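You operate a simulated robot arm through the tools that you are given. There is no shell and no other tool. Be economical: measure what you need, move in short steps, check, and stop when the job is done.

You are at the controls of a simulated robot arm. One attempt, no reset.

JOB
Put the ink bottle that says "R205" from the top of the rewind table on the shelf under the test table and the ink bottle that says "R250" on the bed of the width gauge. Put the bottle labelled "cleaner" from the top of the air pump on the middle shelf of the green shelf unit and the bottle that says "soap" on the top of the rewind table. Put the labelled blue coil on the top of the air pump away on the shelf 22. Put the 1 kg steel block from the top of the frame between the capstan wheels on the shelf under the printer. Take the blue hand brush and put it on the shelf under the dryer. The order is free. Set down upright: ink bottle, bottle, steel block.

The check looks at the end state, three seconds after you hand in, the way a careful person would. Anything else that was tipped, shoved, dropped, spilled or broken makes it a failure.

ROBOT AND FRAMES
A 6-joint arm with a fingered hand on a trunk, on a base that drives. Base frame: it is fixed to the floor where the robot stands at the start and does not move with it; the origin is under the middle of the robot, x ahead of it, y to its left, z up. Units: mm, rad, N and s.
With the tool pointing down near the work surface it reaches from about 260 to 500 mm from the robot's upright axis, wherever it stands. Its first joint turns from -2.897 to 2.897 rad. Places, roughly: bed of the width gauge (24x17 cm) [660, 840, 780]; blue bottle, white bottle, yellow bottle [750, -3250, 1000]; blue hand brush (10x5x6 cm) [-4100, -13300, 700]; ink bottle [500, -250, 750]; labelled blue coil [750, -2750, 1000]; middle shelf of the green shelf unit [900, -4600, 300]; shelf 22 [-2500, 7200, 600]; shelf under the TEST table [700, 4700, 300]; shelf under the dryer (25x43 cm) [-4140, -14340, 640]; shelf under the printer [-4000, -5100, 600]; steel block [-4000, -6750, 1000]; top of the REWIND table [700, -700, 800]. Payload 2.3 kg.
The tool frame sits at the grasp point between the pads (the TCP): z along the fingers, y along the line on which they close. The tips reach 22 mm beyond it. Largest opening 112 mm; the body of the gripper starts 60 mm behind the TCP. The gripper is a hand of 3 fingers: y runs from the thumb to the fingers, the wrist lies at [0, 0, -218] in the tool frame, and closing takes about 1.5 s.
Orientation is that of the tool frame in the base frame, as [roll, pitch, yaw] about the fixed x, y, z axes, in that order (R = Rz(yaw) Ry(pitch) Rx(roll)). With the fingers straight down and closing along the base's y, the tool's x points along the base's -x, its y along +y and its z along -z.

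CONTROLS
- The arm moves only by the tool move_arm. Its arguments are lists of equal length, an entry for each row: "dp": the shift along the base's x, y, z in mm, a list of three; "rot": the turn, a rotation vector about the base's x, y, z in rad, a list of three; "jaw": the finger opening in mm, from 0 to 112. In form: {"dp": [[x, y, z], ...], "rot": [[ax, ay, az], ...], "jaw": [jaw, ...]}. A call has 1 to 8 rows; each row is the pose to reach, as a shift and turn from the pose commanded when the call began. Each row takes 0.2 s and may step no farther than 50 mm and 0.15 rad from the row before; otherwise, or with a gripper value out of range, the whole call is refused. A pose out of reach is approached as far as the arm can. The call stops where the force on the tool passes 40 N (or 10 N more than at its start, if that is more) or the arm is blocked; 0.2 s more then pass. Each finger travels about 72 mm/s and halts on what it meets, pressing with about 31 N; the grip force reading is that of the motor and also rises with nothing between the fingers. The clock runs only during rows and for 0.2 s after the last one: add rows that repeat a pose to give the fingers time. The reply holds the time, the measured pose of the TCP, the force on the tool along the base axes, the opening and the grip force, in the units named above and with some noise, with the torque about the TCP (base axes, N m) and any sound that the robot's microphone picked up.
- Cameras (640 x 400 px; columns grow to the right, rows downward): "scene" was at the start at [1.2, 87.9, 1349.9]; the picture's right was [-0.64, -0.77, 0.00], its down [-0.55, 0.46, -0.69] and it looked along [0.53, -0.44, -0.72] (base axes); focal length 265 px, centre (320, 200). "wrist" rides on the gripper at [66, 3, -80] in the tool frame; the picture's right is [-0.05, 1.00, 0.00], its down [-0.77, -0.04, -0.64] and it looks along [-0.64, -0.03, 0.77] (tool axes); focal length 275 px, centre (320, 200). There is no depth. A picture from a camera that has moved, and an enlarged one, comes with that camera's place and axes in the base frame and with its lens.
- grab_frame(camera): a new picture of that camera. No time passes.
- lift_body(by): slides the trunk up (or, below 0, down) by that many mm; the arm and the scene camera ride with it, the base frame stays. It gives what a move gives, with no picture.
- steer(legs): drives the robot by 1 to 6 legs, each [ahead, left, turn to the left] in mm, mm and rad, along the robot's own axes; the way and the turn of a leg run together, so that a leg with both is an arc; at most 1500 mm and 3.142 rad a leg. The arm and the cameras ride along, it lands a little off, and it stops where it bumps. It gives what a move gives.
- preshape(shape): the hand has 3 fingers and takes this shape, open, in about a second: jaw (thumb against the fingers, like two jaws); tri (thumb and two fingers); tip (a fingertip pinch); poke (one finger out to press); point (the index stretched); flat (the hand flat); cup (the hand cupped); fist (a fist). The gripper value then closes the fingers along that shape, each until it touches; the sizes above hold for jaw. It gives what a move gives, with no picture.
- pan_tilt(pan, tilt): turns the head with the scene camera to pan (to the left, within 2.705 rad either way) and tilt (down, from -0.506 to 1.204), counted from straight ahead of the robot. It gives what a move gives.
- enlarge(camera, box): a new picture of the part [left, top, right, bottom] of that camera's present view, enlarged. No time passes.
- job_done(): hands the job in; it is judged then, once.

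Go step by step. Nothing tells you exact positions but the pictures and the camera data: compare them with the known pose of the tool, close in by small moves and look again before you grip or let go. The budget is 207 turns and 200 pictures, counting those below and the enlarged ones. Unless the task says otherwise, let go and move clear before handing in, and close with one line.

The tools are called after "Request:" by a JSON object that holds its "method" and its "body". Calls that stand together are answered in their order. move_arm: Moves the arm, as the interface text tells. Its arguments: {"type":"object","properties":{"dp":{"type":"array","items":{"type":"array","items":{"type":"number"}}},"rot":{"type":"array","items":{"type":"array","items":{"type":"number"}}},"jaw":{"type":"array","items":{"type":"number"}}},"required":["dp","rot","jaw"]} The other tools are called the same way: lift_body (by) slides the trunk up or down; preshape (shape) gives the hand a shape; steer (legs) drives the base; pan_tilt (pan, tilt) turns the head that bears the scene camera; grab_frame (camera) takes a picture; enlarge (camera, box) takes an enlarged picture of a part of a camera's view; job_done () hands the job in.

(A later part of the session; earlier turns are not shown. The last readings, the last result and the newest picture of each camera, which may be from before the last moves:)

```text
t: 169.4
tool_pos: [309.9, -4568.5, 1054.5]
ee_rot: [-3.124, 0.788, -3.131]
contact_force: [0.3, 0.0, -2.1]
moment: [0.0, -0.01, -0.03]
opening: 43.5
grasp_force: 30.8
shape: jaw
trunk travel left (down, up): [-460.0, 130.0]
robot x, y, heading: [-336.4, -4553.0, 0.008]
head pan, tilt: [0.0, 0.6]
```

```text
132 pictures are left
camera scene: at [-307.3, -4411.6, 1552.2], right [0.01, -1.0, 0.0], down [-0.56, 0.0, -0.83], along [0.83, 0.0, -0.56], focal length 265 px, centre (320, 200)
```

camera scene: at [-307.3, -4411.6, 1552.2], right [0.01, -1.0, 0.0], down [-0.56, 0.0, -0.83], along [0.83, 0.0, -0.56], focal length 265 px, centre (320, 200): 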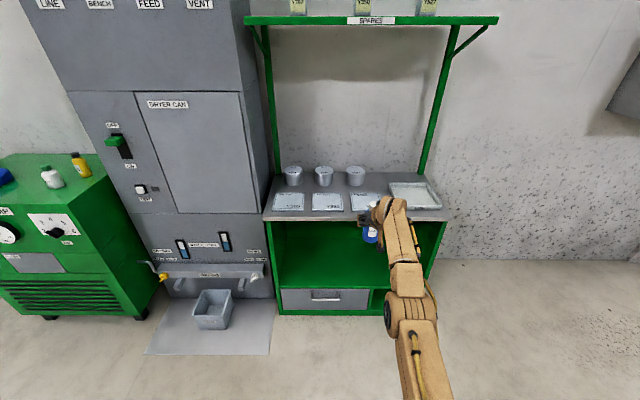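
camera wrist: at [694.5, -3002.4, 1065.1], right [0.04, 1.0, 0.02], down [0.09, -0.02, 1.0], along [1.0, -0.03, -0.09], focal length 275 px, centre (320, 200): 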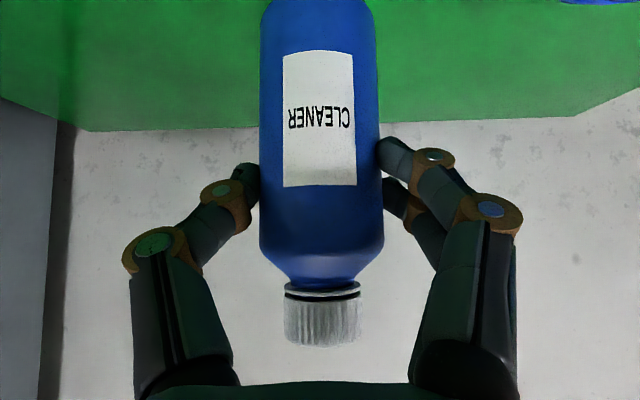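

The unit's middle compartment is empty and open, with its front at x≈650. I'll lower the trunk and arm to entry height.

Request:
{"method": "lift_body", "body": {"by": -460}}

Request:
{"method": "move_arm", "body": {"dp": [[0, 0, -40], [0, 0, -80], [0, 0, -120], [0, 0, -150], [0, 0, -175]], "rot": [[0, 0, 0], [0, 0, 0], [0, 0, 0], [0, 0, 0], [0, 0, 0]], "jaw": [32, 32, 32, 32, 32]}}

Request:
{"method": "steer", "body": {"legs": [[270, 0, 0]]}}

Request:
{"method": "grab_frame", "body": {"camera": "scene"}}

Request:
{"method": "grab_frame", "body": {"camera": "wrist"}}

```text
refused: -460 is not a number from -400 to 400
```

```text
t: 170.6
tool_pos: [315.3, -4568.3, 878.7]
ee_rot: [-3.122, 0.787, -3.129]
contact_force: [0.9, 0.2, -1.7]
moment: [0.02, 0.04, 0.02]
opening: 42.9
grasp_force: 31.3
shape: jaw
out of reach, approached as far as the arm can: row 1, 2, 3, 4, 5
trunk travel left (down, up): [-460.0, 130.0]
robot x, y, heading: [-334.6, -4550.9, 0.005]
head pan, tilt: [0.0, 0.6]
```

```text
t: 172.6
tool_pos: [587.8, -4564.1, 877.7]
ee_rot: [-3.123, 0.788, -3.127]
contact_force: [0.1, -0.3, -1.8]
moment: [0.04, 0.02, -0.02]
opening: 43.3
grasp_force: 31.0
shape: jaw
trunk travel left (down, up): [-460.0, 130.0]
robot x, y, heading: [-60.3, -4548.1, 0.005]
head pan, tilt: [0.0, 0.6]
```

```text
131 pictures are left
camera scene: at [-34.4, -4409.7, 1552.1], right [0.01, -1.0, 0.0], down [-0.57, 0.0, -0.82], along [0.82, 0.01, -0.57], focal length 265 px, centre (320, 200)
```

scene: 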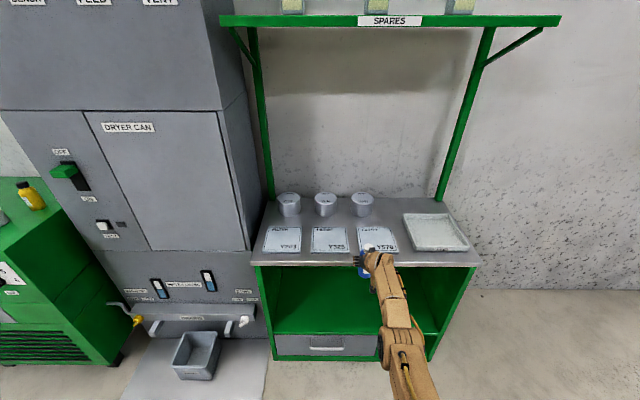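

```text
130 pictures are left
camera wrist: at [483.8, -4561.5, 889.3], right [0.03, 1.0, 0.02], down [0.09, -0.02, 1.0], along [1.0, -0.03, -0.09], focal length 275 px, centre (320, 200)
```

wrist: 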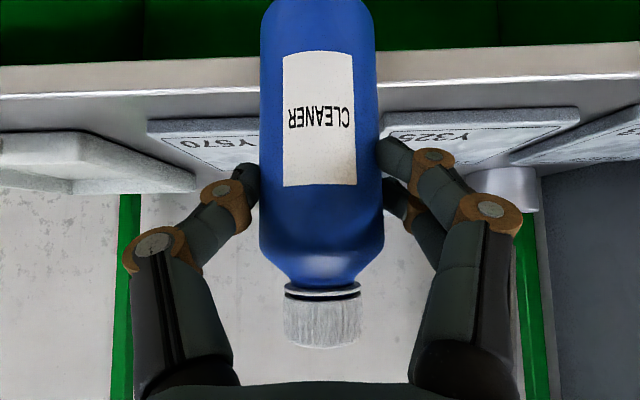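

The trunk command was refused because it exceeded the 400 limit. The bottle is just short of the worktop edge and nothing touched. I'll back off, then lower in two parts.

Request:
{"method": "steer", "body": {"legs": [[-130, 0, 0]]}}

Request:
{"method": "lift_body", "body": {"by": -390}}

Request:
{"method": "lift_body", "body": {"by": -70}}

Request:
{"method": "grab_frame", "body": {"camera": "scene"}}

Request:
{"method": "grab_frame", "body": {"camera": "wrist"}}

```text
t: 173.8
tool_pos: [456.9, -4564.5, 879.3]
ee_rot: [-3.122, 0.79, -3.127]
contact_force: [-0.6, 0.1, -2.4]
moment: [-0.03, 0.0, -0.03]
opening: 43.2
grasp_force: 30.7
shape: jaw
trunk travel left (down, up): [-460.0, 130.0]
robot x, y, heading: [-187.2, -4550.6, 0.01]
head pan, tilt: [0.0, 0.6]
```

```text
t: 177.6
tool_pos: [458.8, -4565.7, 489.0]
ee_rot: [-3.122, 0.788, -3.128]
contact_force: [0.5, -0.4, -1.8]
moment: [0.0, 0.02, -0.01]
opening: 43.5
grasp_force: 30.6
shape: jaw
trunk travel left (down, up): [-70.0, 520.0]
robot x, y, heading: [-190.9, -4547.1, 0.009]
head pan, tilt: [0.0, 0.6]
```

```text
t: 178.7
tool_pos: [458.3, -4565.1, 419.1]
ee_rot: [-3.123, 0.786, -3.127]
contact_force: [0.2, -0.2, -2.2]
moment: [0.0, 0.03, 0.02]
opening: 43.4
grasp_force: 30.8
shape: jaw
trunk travel left (down, up): [0.0, 590.0]
robot x, y, heading: [-191.9, -4550.6, 0.008]
head pan, tilt: [0.0, 0.6]
```

```text
129 pictures are left
camera scene: at [-164.6, -4410.9, 1092.1], right [0.01, -1.0, 0.0], down [-0.57, -0.01, -0.82], along [0.82, 0.01, -0.57], focal length 265 px, centre (320, 200)
```

scene: 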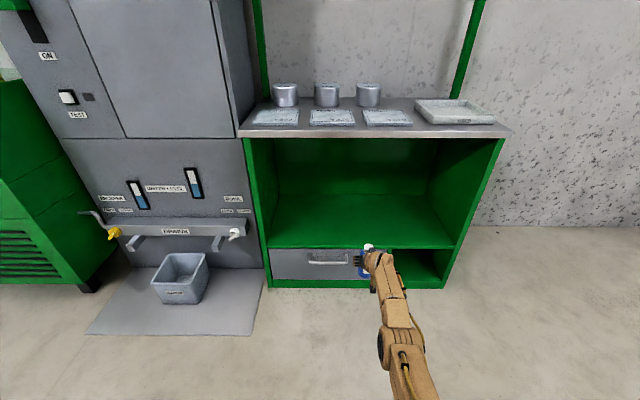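

```text
128 pictures are left
camera wrist: at [354.2, -4562.0, 429.7], right [0.03, 1.0, 0.02], down [0.09, -0.02, 1.0], along [1.0, -0.03, -0.09], focal length 275 px, centre (320, 200)
```

wrist: 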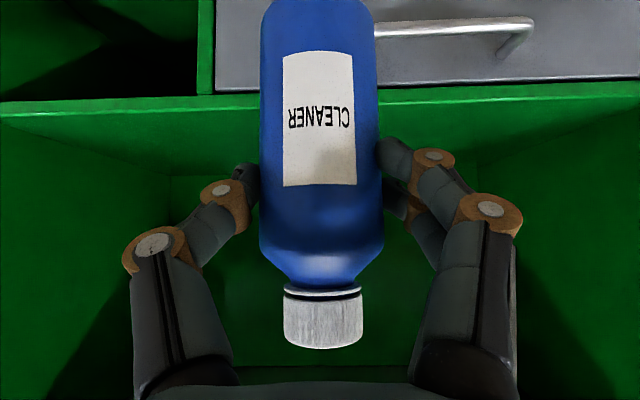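

Shelf surface estimate is z≈320. I'll raise 20 mm for margin and drive in.

Request:
{"method": "move_arm", "body": {"dp": [[0, 0, 20]], "rot": [[0, 0, 0]], "jaw": [32]}}

Request:
{"method": "steer", "body": {"legs": [[130, 0, 0]]}}

Request:
{"method": "grab_frame", "body": {"camera": "wrist"}}

Request:
{"method": "enlarge", "body": {"camera": "scene", "box": [240, 120, 500, 300]}}

```text
t: 179.1
tool_pos: [460.2, -4564.2, 438.3]
ee_rot: [-3.125, 0.787, -3.124]
contact_force: [0.2, 0.0, -2.8]
moment: [0.01, 0.04, -0.04]
opening: 43.3
grasp_force: 30.6
shape: jaw
trunk travel left (down, up): [0.0, 590.0]
robot x, y, heading: [-193.1, -4550.7, 0.006]
head pan, tilt: [0.0, 0.6]
```

```text
t: 180.3
tool_pos: [590.0, -4563.2, 439.4]
ee_rot: [-3.121, 0.788, -3.125]
contact_force: [0.6, 0.4, -1.7]
moment: [0.0, 0.03, 0.0]
opening: 43.2
grasp_force: 30.8
shape: jaw
trunk travel left (down, up): [0.0, 590.0]
robot x, y, heading: [-61.7, -4547.8, 0.012]
head pan, tilt: [0.0, 0.6]
```

```text
127 pictures are left
camera wrist: at [485.5, -4560.3, 449.5], right [0.03, 1.0, 0.02], down [0.09, -0.02, 1.0], along [1.0, -0.03, -0.09], focal length 275 px, centre (320, 200)
```

wrist: 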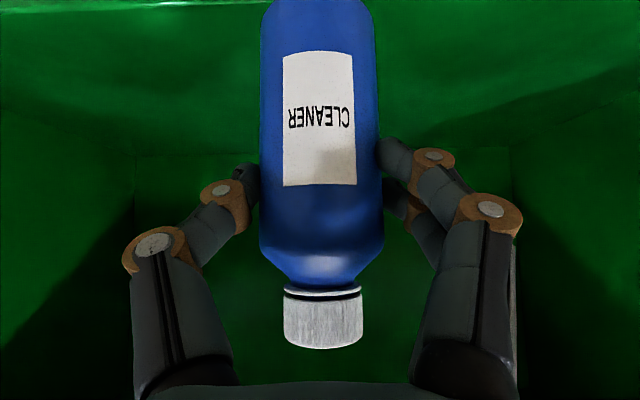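

```text
2.22 times, centred on (370, 210) of scene
camera zoom: at [-36.2, -4409.7, 1092.2], right [0.01, -1.0, 0.0], down [-0.57, -0.01, -0.82], along [0.82, 0.01, -0.57], focal length 588 px, centre (209, 178)
```

zoom: 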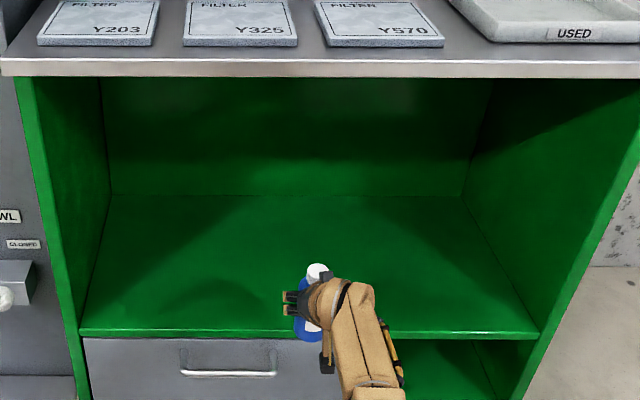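

Request:
{"method": "steer", "body": {"legs": [[125, 0, 0]]}}

Request:
{"method": "move_arm", "body": {"dp": [[0, 0, -8], [0, 0, -16], [0, 0, -24], [0, 0, -30]], "rot": [[0, 0, 0], [0, 0, 0], [0, 0, 0], [0, 0, 0]], "jaw": [32, 32, 32, 32]}}

Request:
{"method": "enlarge", "body": {"camera": "scene", "box": [240, 150, 500, 330]}}

```text
t: 181.6
tool_pos: [713.6, -4561.9, 438.3]
ee_rot: [-3.122, 0.787, -3.123]
contact_force: [-0.1, 0.1, -2.5]
moment: [0.0, 0.03, -0.01]
opening: 43.3
grasp_force: 31.1
shape: jaw
trunk travel left (down, up): [0.0, 590.0]
robot x, y, heading: [59.5, -4548.0, 0.014]
head pan, tilt: [0.0, 0.6]
```

```text
t: 182.6
tool_pos: [711.5, -4561.0, 409.4]
ee_rot: [-3.12, 0.787, -3.123]
contact_force: [0.7, 0.0, -1.8]
moment: [-0.01, -0.03, 0.0]
opening: 43.3
grasp_force: 30.9
shape: jaw
trunk travel left (down, up): [0.0, 590.0]
robot x, y, heading: [63.8, -4547.1, 0.011]
head pan, tilt: [0.0, 0.6]
```

```text
2.22 times, centred on (370, 240) of scene
camera zoom: at [87.2, -4408.4, 1092.2], right [0.01, -1.0, 0.0], down [-0.57, -0.01, -0.82], along [0.82, 0.01, -0.57], focal length 588 px, centre (209, 111)
```

zoom: 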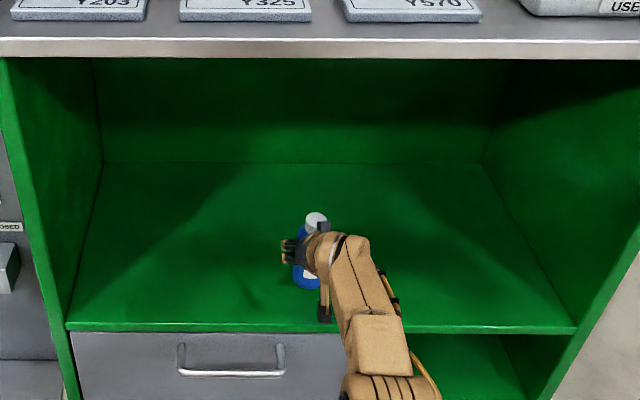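

Still clear of the shelf surface. Continuing down in small steps until contact.

Request:
{"method": "move_arm", "body": {"dp": [[0, 0, -4], [0, 0, -8], [0, 0, -12], [0, 0, -16], [0, 0, -20], [0, 0, -24], [0, 0, -28]], "rot": [[0, 0, 0], [0, 0, 0], [0, 0, 0], [0, 0, 0], [0, 0, 0], [0, 0, 0], [0, 0, 0]], "jaw": [32, 32, 32, 32, 32, 32, 32]}}

```text
t: 184.2
tool_pos: [702.2, -4562.2, 382.7]
ee_rot: [-3.123, 0.787, -3.123]
contact_force: [0.5, 0.3, -2.2]
moment: [0.01, -0.01, -0.02]
opening: 43.3
grasp_force: 30.9
shape: jaw
out of reach, approached as far as the arm can: row 1, 2, 3, 4, 5, 6, 7
trunk travel left (down, up): [0.0, 590.0]
robot x, y, heading: [61.5, -4546.1, 0.008]
head pan, tilt: [0.0, 0.6]
```

Request:
{"method": "move_arm", "body": {"dp": [[-2, 0, -4], [-4, 0, -8], [-6, 0, -12], [-8, 0, -16], [-10, 0, -20]], "rot": [[0, 0, 0], [0, 0, 0], [0, 0, 0], [0, 0, 0], [0, 0, 0]], "jaw": [32, 32, 32, 32, 32]}}

Request:
{"method": "enlarge", "body": {"camera": "scene", "box": [320, 190, 440, 300]}}

```text
t: 185.4
tool_pos: [697.6, -4561.4, 370.7]
ee_rot: [-3.119, 0.804, -3.121]
contact_force: [7.9, 1.1, 35.0]
moment: [0.11, -0.44, -0.03]
opening: 43.3
grasp_force: 30.4
shape: jaw
out of reach, approached as far as the arm can: row 4, 5
trunk travel left (down, up): [0.0, 590.0]
robot x, y, heading: [59.5, -4552.0, 0.013]
head pan, tilt: [0.0, 0.6]
```

```text
3.64 times, centred on (380, 245) of scene
camera zoom: at [82.1, -4408.2, 1092.9], right [0.01, -1.0, 0.0], down [-0.56, -0.01, -0.83], along [0.83, 0.01, -0.56], focal length 963 px, centre (102, 36)
```

zoom: 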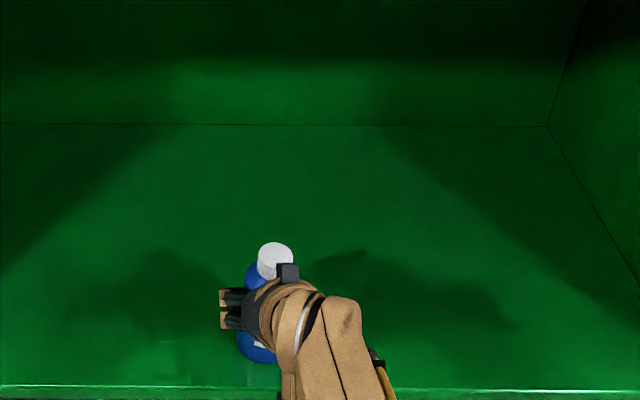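

Request:
{"method": "move_arm", "body": {"dp": [[2, 0, 5], [4, 0, 7], [4, 0, 7]], "rot": [[0, 0, 0], [0, 0, 0], [0, 0, 0]], "jaw": [32, 32, 32]}}

```text
t: 186.2
tool_pos: [700.9, -4561.9, 370.7]
ee_rot: [-3.125, 0.788, -3.125]
contact_force: [4.4, -0.4, 18.4]
moment: [0.0, -0.2, 0.01]
opening: 43.3
grasp_force: 31.3
shape: jaw
trunk travel left (down, up): [0.0, 590.0]
robot x, y, heading: [61.5, -4549.0, 0.011]
head pan, tilt: [0.0, 0.6]
```

Request:
{"method": "move_arm", "body": {"dp": [[0, 0, 2], [0, 0, 2], [0, 0, 2], [0, 0, 2], [0, 0, 2]], "rot": [[0, 0, 0], [0, 0, 0], [0, 0, 0], [0, 0, 0], [0, 0, 0]], "jaw": [32, 46, 60, 74, 80]}}

Request:
{"method": "grab_frame", "body": {"camera": "wrist"}}

```text
t: 187.4
tool_pos: [700.3, -4562.0, 371.6]
ee_rot: [-3.123, 0.788, -3.123]
contact_force: [-0.6, -0.5, 0.3]
moment: [0.01, -0.01, -0.03]
opening: 79.8
grasp_force: 0.0
shape: jaw
trunk travel left (down, up): [0.0, 590.0]
robot x, y, heading: [58.7, -4546.7, 0.01]
head pan, tilt: [0.0, 0.6]
```

```text
123 pictures are left
camera wrist: at [596.4, -4559.0, 381.6], right [0.03, 1.0, 0.02], down [0.09, -0.02, 1.0], along [1.0, -0.03, -0.09], focal length 275 px, centre (320, 200)
```

wrist: 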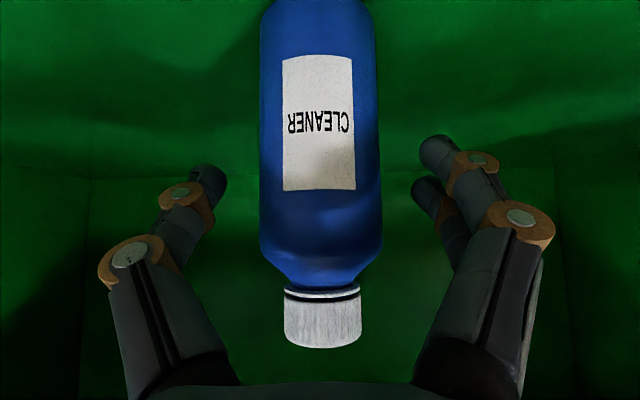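

The cleaner stands free on the shelf. I'll back out, raise the trunk and return to the pump for the soap.

Request:
{"method": "steer", "body": {"legs": [[-420, 0, 0]]}}

Request:
{"method": "grab_frame", "body": {"camera": "scene"}}

Request:
{"method": "lift_body", "body": {"by": 400}}

Request:
{"method": "lift_body", "body": {"by": 60}}

Request:
{"method": "steer", "body": {"legs": [[0, 1370, -0.01]]}}

Request:
{"method": "grab_frame", "body": {"camera": "wrist"}}

```text
t: 190.0
tool_pos: [279.2, -4567.7, 371.3]
ee_rot: [-3.122, 0.786, -3.129]
contact_force: [0.7, -0.6, 0.3]
moment: [0.02, 0.03, -0.02]
opening: 79.4
grasp_force: 0.0
shape: jaw
trunk travel left (down, up): [0.0, 590.0]
robot x, y, heading: [-362.8, -4552.7, 0.008]
head pan, tilt: [0.0, 0.6]
```

```text
122 pictures are left
camera scene: at [-335.0, -4412.3, 1092.2], right [0.01, -1.0, 0.0], down [-0.56, 0.0, -0.83], along [0.83, 0.01, -0.56], focal length 265 px, centre (320, 200)
```

scene: 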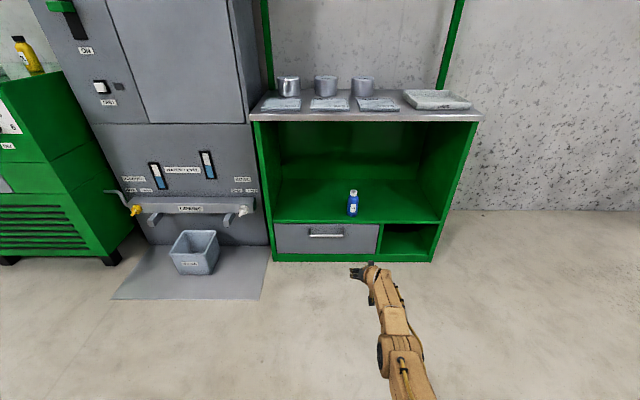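

```text
t: 193.8
tool_pos: [278.0, -4566.5, 770.8]
ee_rot: [-3.123, 0.786, -3.127]
contact_force: [0.7, -0.1, -0.5]
moment: [-0.01, -0.04, -0.02]
opening: 79.6
grasp_force: 0.1
shape: jaw
trunk travel left (down, up): [-400.0, 190.0]
robot x, y, heading: [-360.5, -4550.9, 0.01]
head pan, tilt: [0.0, 0.6]
```

```text
t: 194.8
tool_pos: [278.0, -4566.3, 830.7]
ee_rot: [-3.123, 0.787, -3.126]
contact_force: [0.2, 0.0, -0.7]
moment: [-0.02, 0.0, -0.03]
opening: 79.6
grasp_force: 0.1
shape: jaw
trunk travel left (down, up): [-460.0, 130.0]
robot x, y, heading: [-362.0, -4551.0, 0.006]
head pan, tilt: [0.0, 0.6]
```

```text
t: 201.7
tool_pos: [271.5, -3198.9, 831.4]
ee_rot: [-3.121, 0.787, -3.135]
contact_force: [0.2, -0.4, 0.3]
moment: [-0.03, 0.0, -0.05]
opening: 79.7
grasp_force: 0.0
shape: jaw
trunk travel left (down, up): [-460.0, 130.0]
robot x, y, heading: [-366.7, -3180.7, -0.002]
head pan, tilt: [0.0, 0.6]
```

```text
121 pictures are left
camera wrist: at [168.4, -3195.6, 841.8], right [0.04, 1.0, 0.02], down [0.09, -0.02, 1.0], along [0.99, -0.04, -0.09], focal length 275 px, centre (320, 200)
```

wrist: 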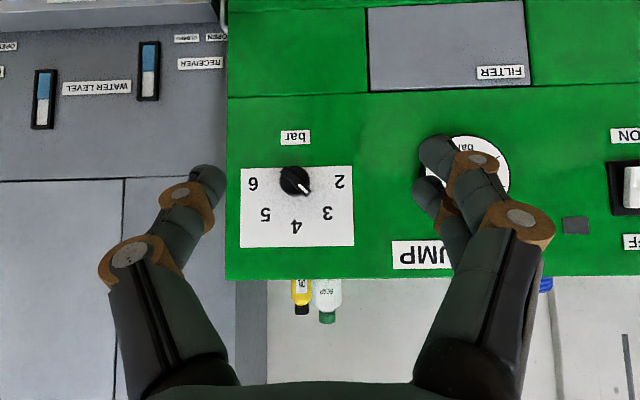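

Request:
{"method": "move_arm", "body": {"dp": [[-10, 0, 40], [-20, 0, 80], [-30, 0, 120], [-40, 0, 154]], "rot": [[0, 0, 0], [0, 0, 0], [0, 0, 0], [0, 0, 0]], "jaw": [96, 96, 96, 96]}}

Request:
{"method": "steer", "body": {"legs": [[300, 0, 0]]}}

Request:
{"method": "grab_frame", "body": {"camera": "wrist"}}

```text
t: 202.7
tool_pos: [232.2, -3201.2, 985.5]
ee_rot: [-3.124, 0.789, -3.133]
contact_force: [-0.7, 0.6, -0.2]
moment: [-0.03, -0.02, 0.01]
opening: 95.6
grasp_force: 0.1
shape: jaw
out of reach, approached as far as the arm can: row 1, 2
trunk travel left (down, up): [-460.0, 130.0]
robot x, y, heading: [-366.3, -3176.9, -0.001]
head pan, tilt: [0.0, 0.6]
```

```text
t: 204.7
tool_pos: [533.9, -3200.4, 984.7]
ee_rot: [-3.123, 0.788, -3.136]
contact_force: [-0.1, 0.1, -0.5]
moment: [0.01, 0.01, 0.03]
opening: 95.6
grasp_force: 0.0
shape: jaw
trunk travel left (down, up): [-460.0, 130.0]
robot x, y, heading: [-62.1, -3176.9, 0.001]
head pan, tilt: [0.0, 0.6]
```

```text
120 pictures are left
camera wrist: at [430.2, -3197.4, 995.2], right [0.04, 1.0, 0.02], down [0.09, -0.02, 1.0], along [0.99, -0.04, -0.09], focal length 275 px, centre (320, 200)
```

wrist: 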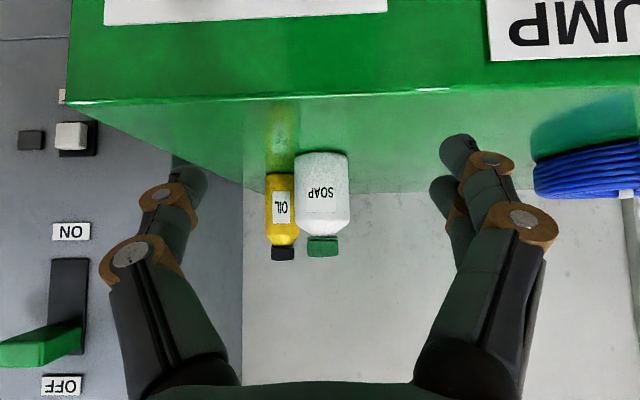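

Request:
{"method": "steer", "body": {"legs": [[150, 0, 0]]}}

Request:
{"method": "move_arm", "body": {"dp": [[15, -1, -4], [33, -2, -8], [33, -2, -8]], "rot": [[0, 0, 0], [0, 0, 0], [0, 0, 0]], "jaw": [96, 96, 96]}}

Request:
{"method": "grab_frame", "body": {"camera": "wrist"}}

```text
t: 206.1
tool_pos: [684.0, -3201.5, 984.5]
ee_rot: [-3.124, 0.786, -3.135]
contact_force: [-0.4, 0.1, -1.0]
moment: [0.01, 0.02, -0.04]
opening: 95.9
grasp_force: 0.0
shape: jaw
trunk travel left (down, up): [-460.0, 130.0]
robot x, y, heading: [78.0, -3176.6, -0.002]
head pan, tilt: [0.0, 0.6]
```

```text
t: 206.9
tool_pos: [715.4, -3202.6, 977.2]
ee_rot: [-3.122, 0.787, -3.135]
contact_force: [-0.1, 0.0, 0.3]
moment: [0.01, 0.02, -0.02]
opening: 95.8
grasp_force: 0.0
shape: jaw
trunk travel left (down, up): [-460.0, 130.0]
robot x, y, heading: [83.4, -3178.3, -0.003]
head pan, tilt: [0.0, 0.6]
```

```text
119 pictures are left
camera wrist: at [611.0, -3198.7, 987.8], right [0.04, 1.0, 0.02], down [0.09, -0.02, 1.0], along [0.99, -0.04, -0.09], focal length 275 px, centre (320, 200)
```

wrist: 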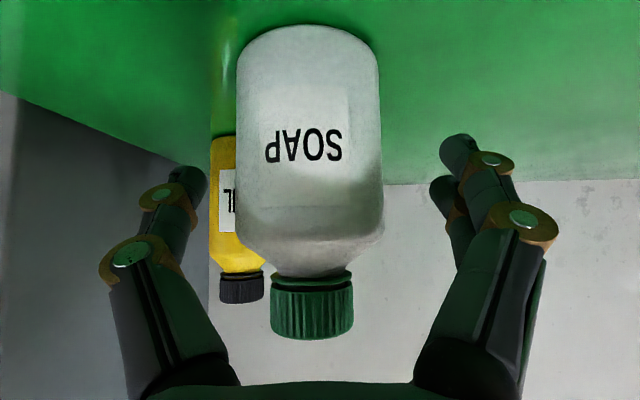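

Request:
{"method": "move_arm", "body": {"dp": [[0, -4, -5], [0, -4, -5], [0, -4, -5], [0, -4, -5], [0, -4, -5], [0, -4, -5]], "rot": [[0, 0, 0], [0, 0, 0], [0, 0, 0], [0, 0, 0], [0, 0, 0], [0, 0, 0]], "jaw": [96, 78, 62, 48, 44, 44]}}

Request:
{"method": "move_arm", "body": {"dp": [[0, 0, 12], [-10, 0, 30], [-20, 0, 60], [-30, 0, 90]], "rot": [[0, 0, 0], [0, 0, 0], [0, 0, 0], [0, 0, 0]], "jaw": [44, 44, 44, 44]}}

Request:
{"method": "grab_frame", "body": {"camera": "wrist"}}

```text
t: 208.3
tool_pos: [716.1, -3206.6, 971.5]
ee_rot: [-3.122, 0.789, -3.134]
contact_force: [-0.1, 0.4, 0.7]
moment: [0.0, 0.0, 0.02]
opening: 48.7
grasp_force: 30.5
shape: jaw
trunk travel left (down, up): [-460.0, 130.0]
robot x, y, heading: [85.1, -3177.6, -0.003]
head pan, tilt: [0.0, 0.6]
```

```text
t: 209.3
tool_pos: [684.5, -3205.2, 1062.1]
ee_rot: [-3.123, 0.788, -3.136]
contact_force: [-0.6, 0.7, -2.1]
moment: [0.03, -0.02, 0.06]
opening: 48.7
grasp_force: 30.8
shape: jaw
trunk travel left (down, up): [-460.0, 130.0]
robot x, y, heading: [83.9, -3180.2, -0.001]
head pan, tilt: [0.0, 0.6]
```

```text
118 pictures are left
camera wrist: at [580.3, -3202.9, 1073.0], right [0.04, 1.0, 0.02], down [0.09, -0.02, 1.0], along [0.99, -0.04, -0.09], focal length 275 px, centre (320, 200)
```

wrist: 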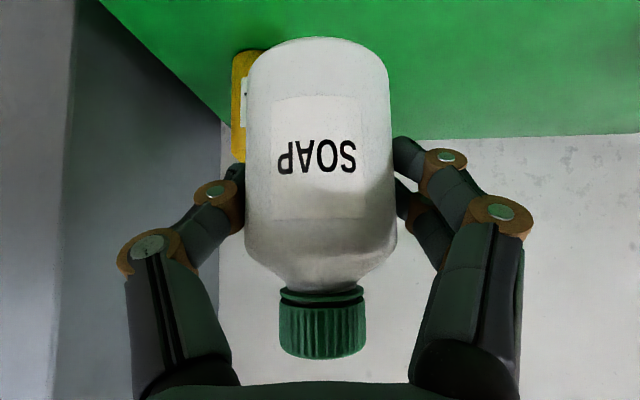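

The soap is held. I'll return to the rewind table; the free area near R205's old spot, about (485,-255), is the goal.

Request:
{"method": "steer", "body": {"legs": [[-400, 0, 0], [0, 1500, 0], [0, 1450, 0]]}}

Request:
{"method": "grab_frame", "body": {"camera": "scene"}}

Request:
{"method": "grab_frame", "body": {"camera": "wrist"}}

```text
t: 225.7
tool_pos: [283.0, -234.6, 1061.4]
ee_rot: [-3.123, 0.787, -3.132]
contact_force: [-0.2, -0.2, -1.9]
moment: [-0.01, 0.02, -0.01]
opening: 48.8
grasp_force: 31.2
shape: jaw
trunk travel left (down, up): [-460.0, 130.0]
robot x, y, heading: [-321.5, -208.8, 0.002]
head pan, tilt: [0.0, 0.6]
```

```text
117 pictures are left
camera scene: at [-292.2, -69.5, 1552.1], right [0.0, -1.0, 0.0], down [-0.57, 0.0, -0.82], along [0.82, 0.0, -0.57], focal length 265 px, centre (320, 200)
```

scene: 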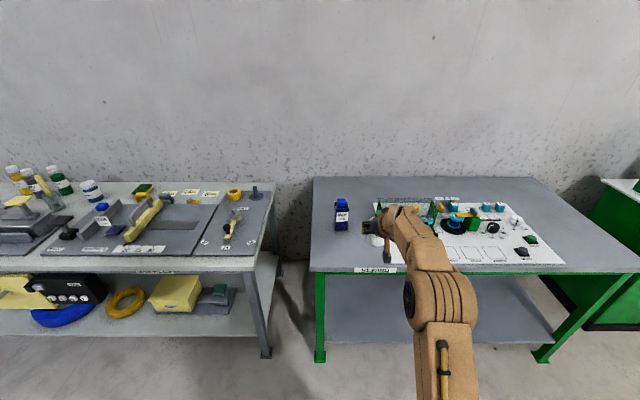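

```text
116 pictures are left
camera wrist: at [178.9, -231.0, 1072.6], right [0.04, 1.0, 0.02], down [0.09, -0.02, 1.0], along [0.99, -0.03, -0.09], focal length 275 px, centre (320, 200)
```

wrist: 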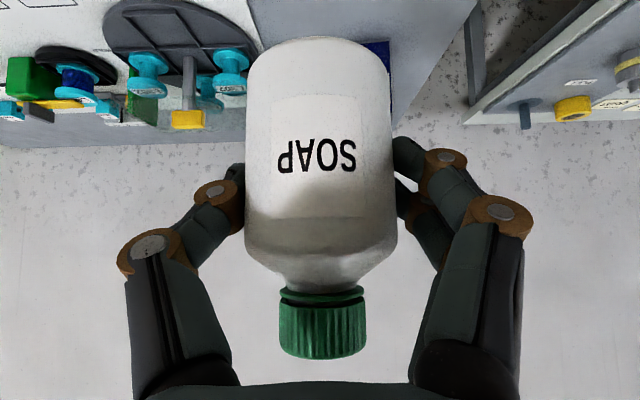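

Request:
{"method": "lift_body", "body": {"by": -165}}

Request:
{"method": "steer", "body": {"legs": [[200, 0, 0]]}}

Request:
{"method": "enlarge", "body": {"camera": "scene", "box": [260, 140, 500, 320]}}

Request:
{"method": "grab_frame", "body": {"camera": "wrist"}}

```text
t: 227.6
tool_pos: [284.2, -234.5, 896.6]
ee_rot: [-3.123, 0.788, -3.133]
contact_force: [0.6, -0.6, -2.3]
moment: [0.01, 0.0, 0.02]
opening: 48.5
grasp_force: 31.4
shape: jaw
trunk travel left (down, up): [-295.0, 295.0]
robot x, y, heading: [-319.1, -205.8, 0.001]
head pan, tilt: [0.0, 0.6]
```

```text
t: 229.2
tool_pos: [482.5, -234.6, 896.5]
ee_rot: [-3.121, 0.786, -3.133]
contact_force: [-0.3, -0.2, -0.9]
moment: [0.01, 0.02, -0.03]
opening: 48.5
grasp_force: 31.6
shape: jaw
trunk travel left (down, up): [-295.0, 295.0]
robot x, y, heading: [-121.1, -209.7, 0.0]
head pan, tilt: [0.0, 0.6]
```

```text
2.22 times, centred on (380, 230) of scene
camera zoom: at [-93.2, -69.3, 1387.1], right [0.0, -1.0, 0.0], down [-0.57, 0.0, -0.82], along [0.82, 0.0, -0.57], focal length 588 px, centre (187, 133)
```

zoom: 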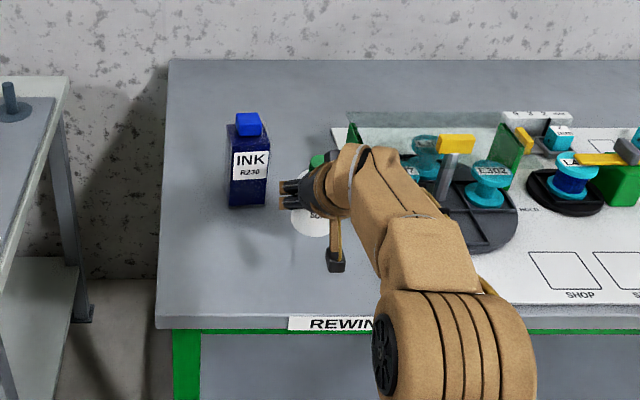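

```text
114 pictures are left
camera wrist: at [377.5, -231.4, 907.3], right [0.04, 1.0, 0.02], down [0.09, -0.02, 1.0], along [0.99, -0.04, -0.1], focal length 275 px, centre (320, 200)
```

wrist: 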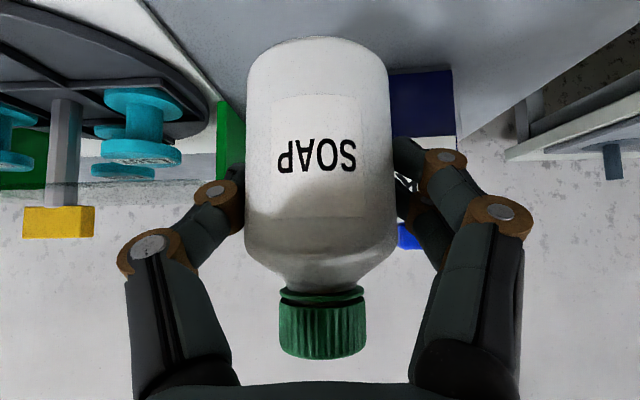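

The area below is free. Descending to contact.

Request:
{"method": "move_arm", "body": {"dp": [[0, 0, -15], [0, 0, -30], [0, 0, -40], [0, 0, -46], [0, 0, -50], [0, 0, -54], [0, 0, -58]], "rot": [[0, 0, 0], [0, 0, 0], [0, 0, 0], [0, 0, 0], [0, 0, 0], [0, 0, 0], [0, 0, 0]], "jaw": [44, 44, 44, 44, 44, 44, 44]}}

```text
t: 230.8
tool_pos: [481.4, -235.2, 838.1]
ee_rot: [-3.123, 0.787, -3.132]
contact_force: [-0.2, 0.1, -1.8]
moment: [0.0, 0.04, 0.01]
opening: 48.6
grasp_force: 30.5
shape: jaw
trunk travel left (down, up): [-295.0, 295.0]
robot x, y, heading: [-121.2, -209.6, -0.006]
head pan, tilt: [0.0, 0.6]
```

Request:
{"method": "move_arm", "body": {"dp": [[0, 0, -3], [0, 0, -6], [0, 0, -9], [0, 0, -12], [0, 0, -15], [0, 0, -18]], "rot": [[0, 0, 0], [0, 0, 0], [0, 0, 0], [0, 0, 0], [0, 0, 0], [0, 0, 0]], "jaw": [44, 44, 44, 44, 44, 44]}}

Request:
{"method": "enlarge", "body": {"camera": "scene", "box": [330, 190, 410, 260]}}

```text
t: 232.2
tool_pos: [480.4, -236.1, 829.6]
ee_rot: [-3.117, 0.81, -3.128]
contact_force: [-3.1, 0.2, 18.1]
moment: [0.08, -0.08, 0.02]
opening: 48.6
grasp_force: 31.3
shape: jaw
trunk travel left (down, up): [-295.0, 295.0]
robot x, y, heading: [-119.4, -208.2, 0.008]
head pan, tilt: [0.0, 0.6]
stopped in row 6: the force on the tool passed its limit at 42 N (the readings are from after the stop); the commanded pose is now the measured one
```

```text
5.71 times, centred on (370, 225) of scene
camera zoom: at [-98.6, -69.0, 1387.1], right [0.0, -1.0, 0.0], down [-0.56, 0.0, -0.83], along [0.83, 0.0, -0.56], focal length 1513 px, centre (34, 57)
```

zoom: 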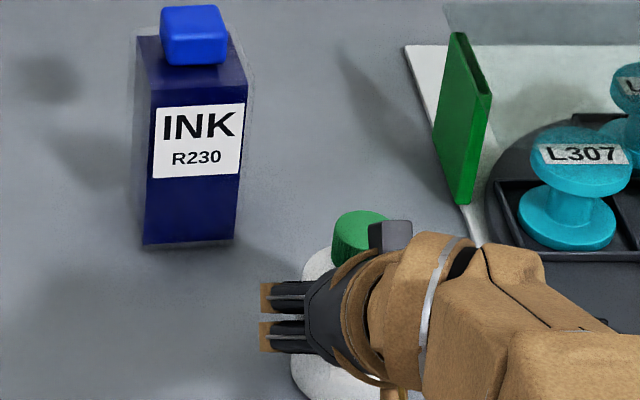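

Request:
{"method": "move_arm", "body": {"dp": [[0, 0, 1], [0, 0, 1], [0, 0, 1], [0, 0, 1], [0, 0, 1]], "rot": [[0, 0.015, 0], [0, 0.015, 0], [0, 0.015, 0], [0, 0.015, 0], [0, 0.015, 0]], "jaw": [44, 56, 68, 80, 90]}}

Request:
{"method": "grab_frame", "body": {"camera": "wrist"}}

```text
t: 233.4
tool_pos: [482.9, -236.1, 827.1]
ee_rot: [-3.119, 0.785, -3.132]
contact_force: [-0.4, -0.1, 0.6]
moment: [-0.01, -0.02, -0.03]
opening: 89.8
grasp_force: 0.0
shape: jaw
trunk travel left (down, up): [-295.0, 295.0]
robot x, y, heading: [-123.9, -207.5, 0.002]
head pan, tilt: [0.0, 0.6]
```

```text
112 pictures are left
camera wrist: at [379.2, -231.8, 837.6], right [0.04, 1.0, 0.02], down [0.1, -0.02, 1.0], along [0.99, -0.04, -0.1], focal length 275 px, centre (320, 200)
```

wrist: 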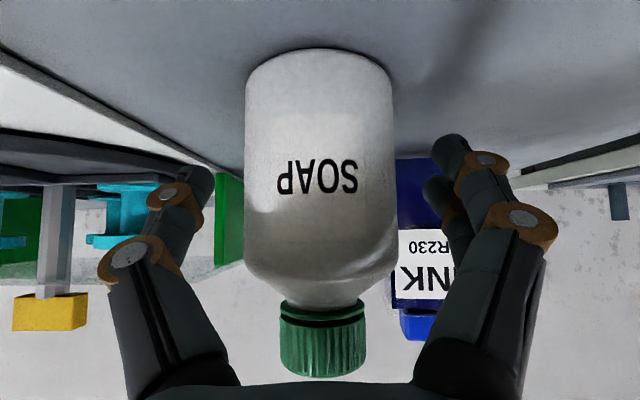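

The soap is placed. I'll back out, raise, and go for the labelled coil on the pump.

Request:
{"method": "steer", "body": {"legs": [[-280, 0, 0]]}}

Request:
{"method": "lift_body", "body": {"by": 165}}

Request:
{"method": "steer", "body": {"legs": [[0, -1500, 0], [0, -1190, 0]]}}

Request:
{"method": "pan_tilt", "body": {"pan": 0.0, "tilt": 0.7}}

Request:
{"method": "grab_frame", "body": {"camera": "scene"}}

```text
t: 235.3
tool_pos: [204.0, -234.4, 826.9]
ee_rot: [-3.119, 0.784, -3.128]
contact_force: [0.0, 0.3, 0.8]
moment: [0.0, -0.01, -0.03]
opening: 89.7
grasp_force: 0.1
shape: jaw
trunk travel left (down, up): [-295.0, 295.0]
robot x, y, heading: [-402.3, -209.4, 0.006]
head pan, tilt: [0.0, 0.6]
```

```text
t: 237.2
tool_pos: [205.4, -234.1, 991.6]
ee_rot: [-3.118, 0.786, -3.127]
contact_force: [0.4, 0.5, 0.2]
moment: [0.01, 0.0, -0.01]
opening: 89.6
grasp_force: 0.0
shape: jaw
trunk travel left (down, up): [-460.0, 130.0]
robot x, y, heading: [-400.1, -207.7, 0.008]
head pan, tilt: [0.0, 0.6]
```

```text
t: 250.4
tool_pos: [237.3, -2933.8, 992.1]
ee_rot: [-3.121, 0.786, -3.112]
contact_force: [0.3, -0.4, 0.5]
moment: [0.02, 0.03, 0.03]
opening: 89.9
grasp_force: 0.0
shape: jaw
trunk travel left (down, up): [-460.0, 130.0]
robot x, y, heading: [-366.7, -2918.4, 0.02]
head pan, tilt: [0.0, 0.6]
```

```text
t: 251.1
tool_pos: [236.8, -2932.7, 992.1]
ee_rot: [-3.119, 0.785, -3.11]
contact_force: [0.7, 0.0, -0.3]
moment: [0.0, 0.0, 0.03]
opening: 89.8
grasp_force: 0.1
shape: jaw
trunk travel left (down, up): [-460.0, 130.0]
robot x, y, heading: [-369.9, -2917.8, 0.019]
head pan, tilt: [0.0, 0.7]
```

```text
111 pictures are left
camera scene: at [-347.8, -2778.3, 1543.6], right [0.02, -1.0, 0.0], down [-0.64, -0.01, -0.77], along [0.77, 0.02, -0.64], focal length 265 px, centre (320, 200)
```

scene: 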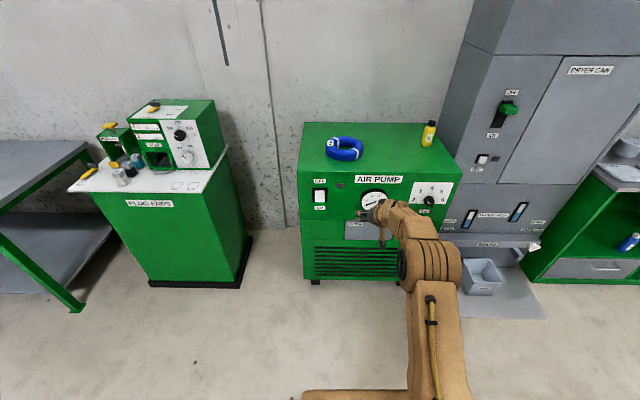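

Request:
{"method": "enlarge", "body": {"camera": "scene", "box": [300, 110, 440, 200]}}

Request:
{"method": "move_arm", "body": {"dp": [[-20, 0, 40], [-40, 0, 80], [-50, 0, 110]], "rot": [[0, 0, 0], [0, 0, 0], [0, 0, 0]], "jaw": [100, 100, 100]}}

Request:
{"method": "steer", "body": {"legs": [[330, 0, -0.02]]}}

Request:
{"method": "grab_frame", "body": {"camera": "wrist"}}

Request:
{"method": "enlarge", "body": {"camera": "scene", "box": [260, 120, 440, 240]}}

```text
4.44 times, centred on (370, 155) of scene
camera zoom: at [-347.8, -2778.3, 1543.6], right [0.02, -1.0, 0.0], down [-0.64, -0.01, -0.77], along [0.77, 0.02, -0.64], focal length 1177 px, centre (98, 400)
```

zoom: 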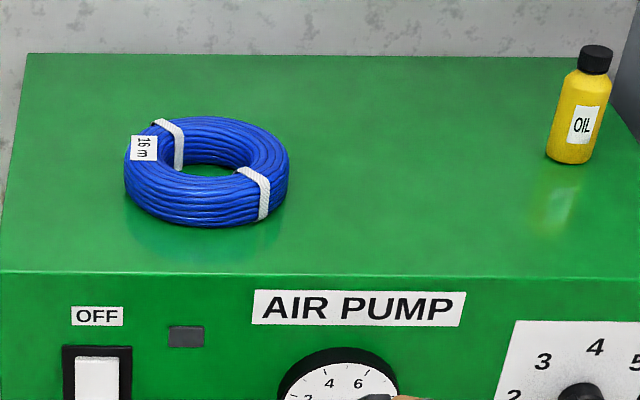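

```text
t: 251.8
tool_pos: [184.8, -2933.5, 1102.9]
ee_rot: [-3.119, 0.783, -3.11]
contact_force: [0.6, -0.5, -0.5]
moment: [-0.02, -0.01, 0.03]
opening: 99.6
grasp_force: 0.1
shape: jaw
trunk travel left (down, up): [-460.0, 130.0]
robot x, y, heading: [-365.2, -2921.3, 0.019]
head pan, tilt: [0.0, 0.7]
```

```text
t: 254.0
tool_pos: [512.6, -2941.4, 1102.3]
ee_rot: [-3.119, 0.785, -3.131]
contact_force: [0.4, 0.5, -0.1]
moment: [0.04, -0.01, 0.03]
opening: 99.8
grasp_force: 0.1
shape: jaw
trunk travel left (down, up): [-460.0, 130.0]
robot x, y, heading: [-43.4, -2917.8, 0.008]
head pan, tilt: [0.0, 0.7]
```

```text
109 pictures are left
camera wrist: at [408.8, -2937.4, 1112.8], right [0.04, 1.0, 0.02], down [0.1, -0.02, 1.0], along [0.99, -0.04, -0.1], focal length 275 px, centre (320, 200)
```

wrist: 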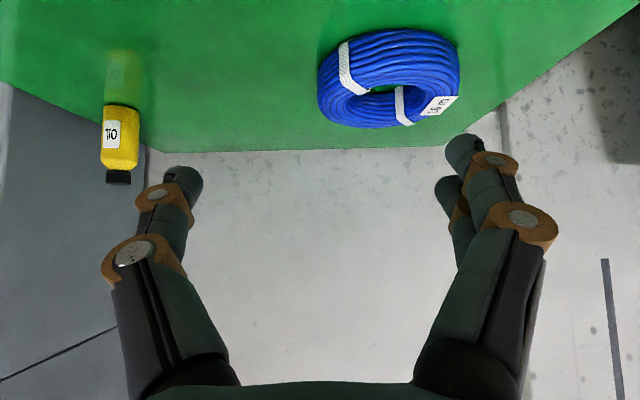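

```text
3.33 times, centred on (350, 180) of scene
camera zoom: at [-17.0, -2775.1, 1543.5], right [0.0, -1.0, 0.0], down [-0.64, 0.0, -0.76], along [0.76, 0.0, -0.64], focal length 883 px, centre (220, 267)
```

zoom: 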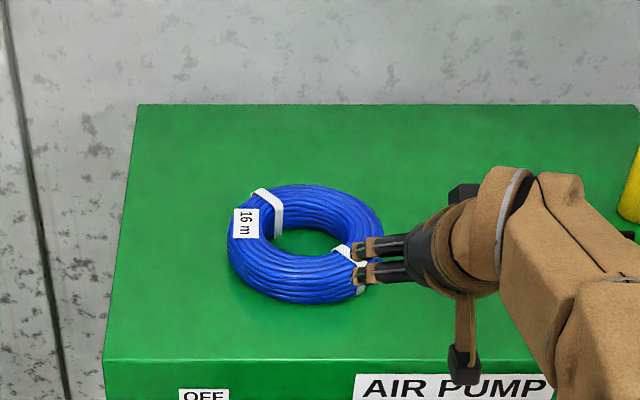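

The coil is centred near (724,-2865), about 168 mm across with a ~42 mm tube. I'll grip its left side, with the single thumb going into the hole, and move over that spot.

Request:
{"method": "steer", "body": {"legs": [[0, 139, 0], [165, 0, 0]]}}

Request:
{"method": "move_arm", "body": {"dp": [[15, 0, -20], [30, 0, -40], [40, 0, -60]], "rot": [[0, 0, 0], [0, 0, 0], [0, 0, 0]], "jaw": [90, 82, 82]}}

Request:
{"method": "grab_frame", "body": {"camera": "wrist"}}

Request:
{"method": "enlarge", "body": {"camera": "scene", "box": [240, 120, 440, 260]}}

```text
t: 256.4
tool_pos: [678.9, -2800.6, 1101.3]
ee_rot: [-3.118, 0.785, -3.129]
contact_force: [-0.7, 0.4, -0.1]
moment: [-0.01, -0.02, 0.04]
opening: 99.9
grasp_force: 0.0
shape: jaw
trunk travel left (down, up): [-460.0, 130.0]
robot x, y, heading: [122.6, -2774.7, 0.001]
head pan, tilt: [0.0, 0.7]
```

```text
t: 257.2
tool_pos: [717.6, -2801.2, 1042.2]
ee_rot: [-3.119, 0.787, -3.129]
contact_force: [-0.4, 0.9, 0.3]
moment: [-0.01, -0.03, -0.01]
opening: 82.4
grasp_force: 0.1
shape: jaw
trunk travel left (down, up): [-460.0, 130.0]
robot x, y, heading: [122.6, -2775.8, 0.002]
head pan, tilt: [0.0, 0.7]
```

```text
107 pictures are left
camera wrist: at [613.9, -2797.9, 1052.8], right [0.04, 1.0, 0.02], down [0.1, -0.02, 1.0], along [0.99, -0.04, -0.1], focal length 275 px, centre (320, 200)
```

wrist: 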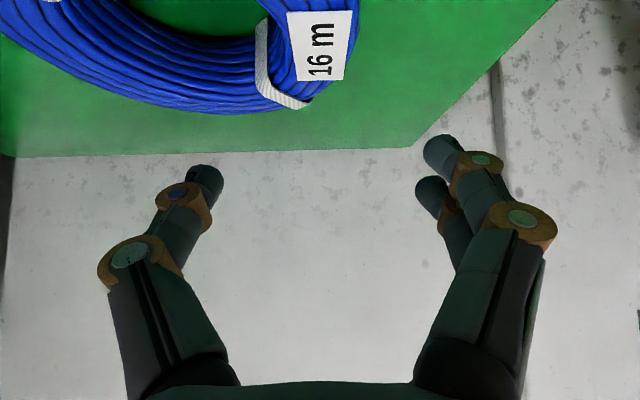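

```text
2.86 times, centred on (340, 190) of scene
camera zoom: at [147.5, -2635.5, 1543.5], right [0.0, -1.0, 0.0], down [-0.64, 0.0, -0.76], along [0.76, 0.0, -0.64], focal length 757 px, centre (263, 229)
```

zoom: 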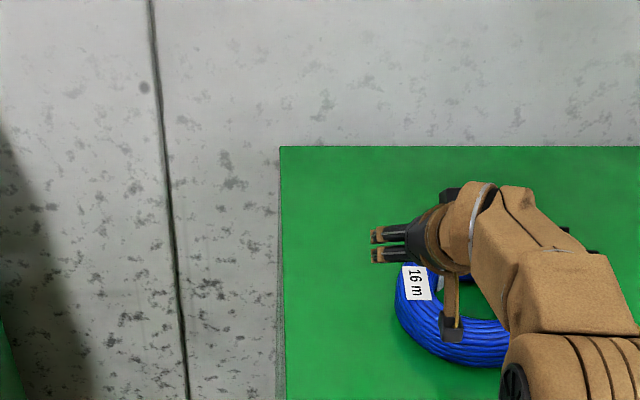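

Request:
{"method": "move_arm", "body": {"dp": [[0, -1, -20], [0, -2, -40], [0, -2, -52]], "rot": [[0, 0, 0], [0, 0, 0], [0, 0, 0]], "jaw": [82, 82, 82]}}

Request:
{"method": "grab_frame", "body": {"camera": "wrist"}}

Request:
{"method": "enlarge", "body": {"camera": "scene", "box": [320, 180, 440, 260]}}

```text
t: 258.0
tool_pos: [717.1, -2803.0, 990.9]
ee_rot: [-3.121, 0.785, -3.131]
contact_force: [-0.3, 0.0, 0.2]
moment: [0.01, -0.02, 0.03]
opening: 82.3
grasp_force: 0.1
shape: jaw
trunk travel left (down, up): [-460.0, 130.0]
robot x, y, heading: [118.9, -2775.2, 0.005]
head pan, tilt: [0.0, 0.7]
```

```text
105 pictures are left
camera wrist: at [613.5, -2800.3, 1001.6], right [0.04, 1.0, 0.02], down [0.1, -0.02, 1.0], along [0.99, -0.04, -0.1], focal length 275 px, centre (320, 200)
```

wrist: 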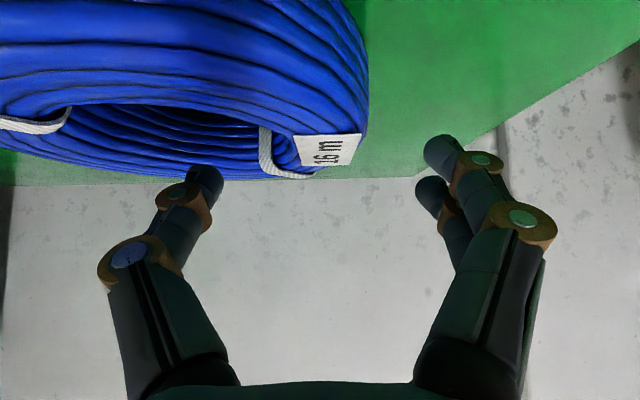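

```text
5.00 times, centred on (380, 220) of scene
camera zoom: at [147.1, -2635.6, 1543.5], right [0.0, -1.0, 0.0], down [-0.64, 0.0, -0.76], along [0.76, 0.0, -0.64], focal length 1324 px, centre (20, 100)
```

zoom: 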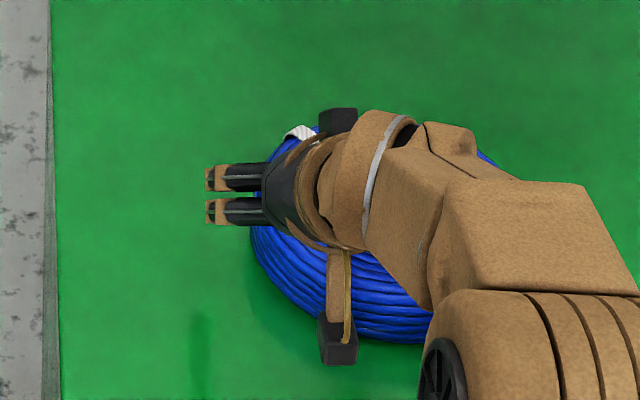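

Request:
{"method": "move_arm", "body": {"dp": [[0, 0, -12], [0, 0, -24], [0, 0, -33]], "rot": [[0, 0, 0], [0, 0, 0], [0, 0, 0]], "jaw": [82, 82, 82]}}

Request:
{"method": "grab_frame", "body": {"camera": "wrist"}}

```text
t: 258.8
tool_pos: [717.9, -2803.8, 957.3]
ee_rot: [-3.119, 0.784, -3.129]
contact_force: [0.1, -0.6, -0.4]
moment: [0.05, 0.01, 0.01]
opening: 82.6
grasp_force: 0.0
shape: jaw
trunk travel left (down, up): [-460.0, 130.0]
robot x, y, heading: [123.4, -2773.5, -0.003]
head pan, tilt: [0.0, 0.7]
```

```text
103 pictures are left
camera wrist: at [613.5, -2799.8, 968.4], right [0.04, 1.0, 0.02], down [0.1, -0.02, 1.0], along [0.99, -0.04, -0.1], focal length 275 px, centre (320, 200)
```

wrist: 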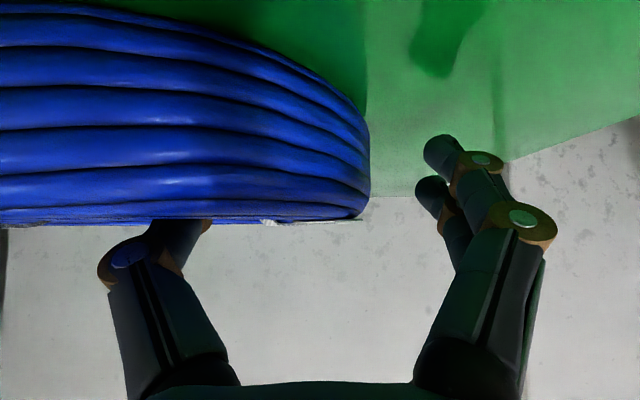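

Request:
{"method": "move_arm", "body": {"dp": [[0, 0, 0], [0, 0, 0], [0, 0, 0], [0, 0, 0], [0, 0, 0], [0, 0, 0]], "rot": [[0, 0, 0], [0, 0, 0], [0, 0, 0], [0, 0, 0], [0, 0, 0], [0, 0, 0]], "jaw": [65, 50, 40, 30, 28, 28]}}

Request:
{"method": "move_arm", "body": {"dp": [[0, 0, 10], [0, 0, 25], [0, 0, 50], [0, 0, 75]], "rot": [[0, 0, 0], [0, 0, 0], [0, 0, 0], [0, 0, 0]], "jaw": [28, 28, 28, 28]}}

Request:
{"method": "grab_frame", "body": {"camera": "wrist"}}

Request:
{"method": "grab_frame", "body": {"camera": "scene"}}

```text
t: 260.2
tool_pos: [717.1, -2803.4, 957.6]
ee_rot: [-3.119, 0.784, -3.13]
contact_force: [0.9, 1.3, 1.2]
moment: [0.03, 0.01, 0.16]
opening: 30.0
grasp_force: 31.5
shape: jaw
trunk travel left (down, up): [-460.0, 130.0]
robot x, y, heading: [124.3, -2774.5, 0.001]
head pan, tilt: [0.0, 0.7]
```

```text
t: 261.2
tool_pos: [717.0, -2804.0, 1031.3]
ee_rot: [-3.119, 0.783, -3.132]
contact_force: [-0.4, 0.6, -5.3]
moment: [0.29, 0.11, 0.0]
opening: 29.3
grasp_force: 30.7
shape: jaw
trunk travel left (down, up): [-460.0, 130.0]
robot x, y, heading: [123.9, -2778.2, 0.005]
head pan, tilt: [0.0, 0.7]
```

```text
102 pictures are left
camera wrist: at [613.5, -2800.0, 1042.5], right [0.04, 1.0, 0.02], down [0.1, -0.02, 0.99], along [0.99, -0.04, -0.1], focal length 275 px, centre (320, 200)
```

wrist: 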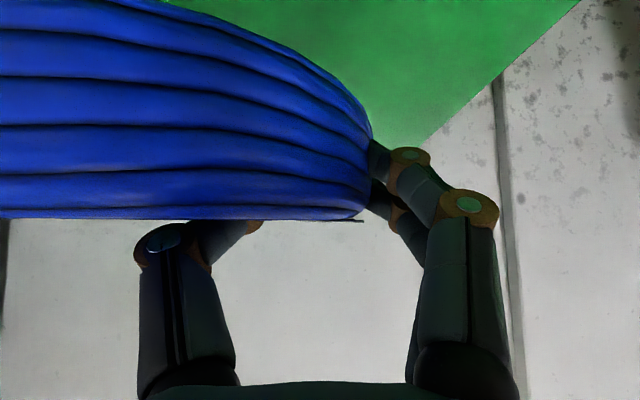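

```text
101 pictures are left
camera scene: at [147.6, -2635.7, 1543.5], right [0.0, -1.0, 0.0], down [-0.64, 0.0, -0.76], along [0.76, 0.0, -0.64], focal length 265 px, centre (320, 200)
```

scene: 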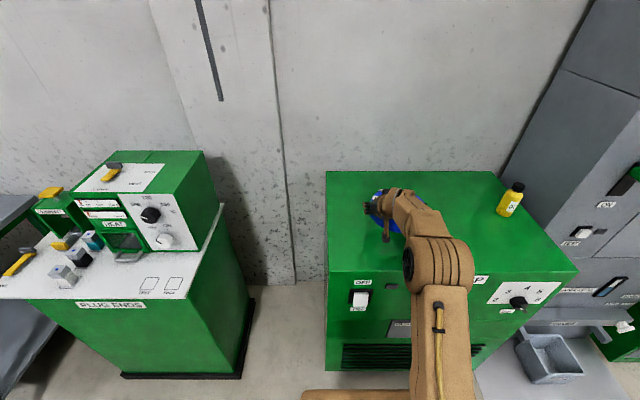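

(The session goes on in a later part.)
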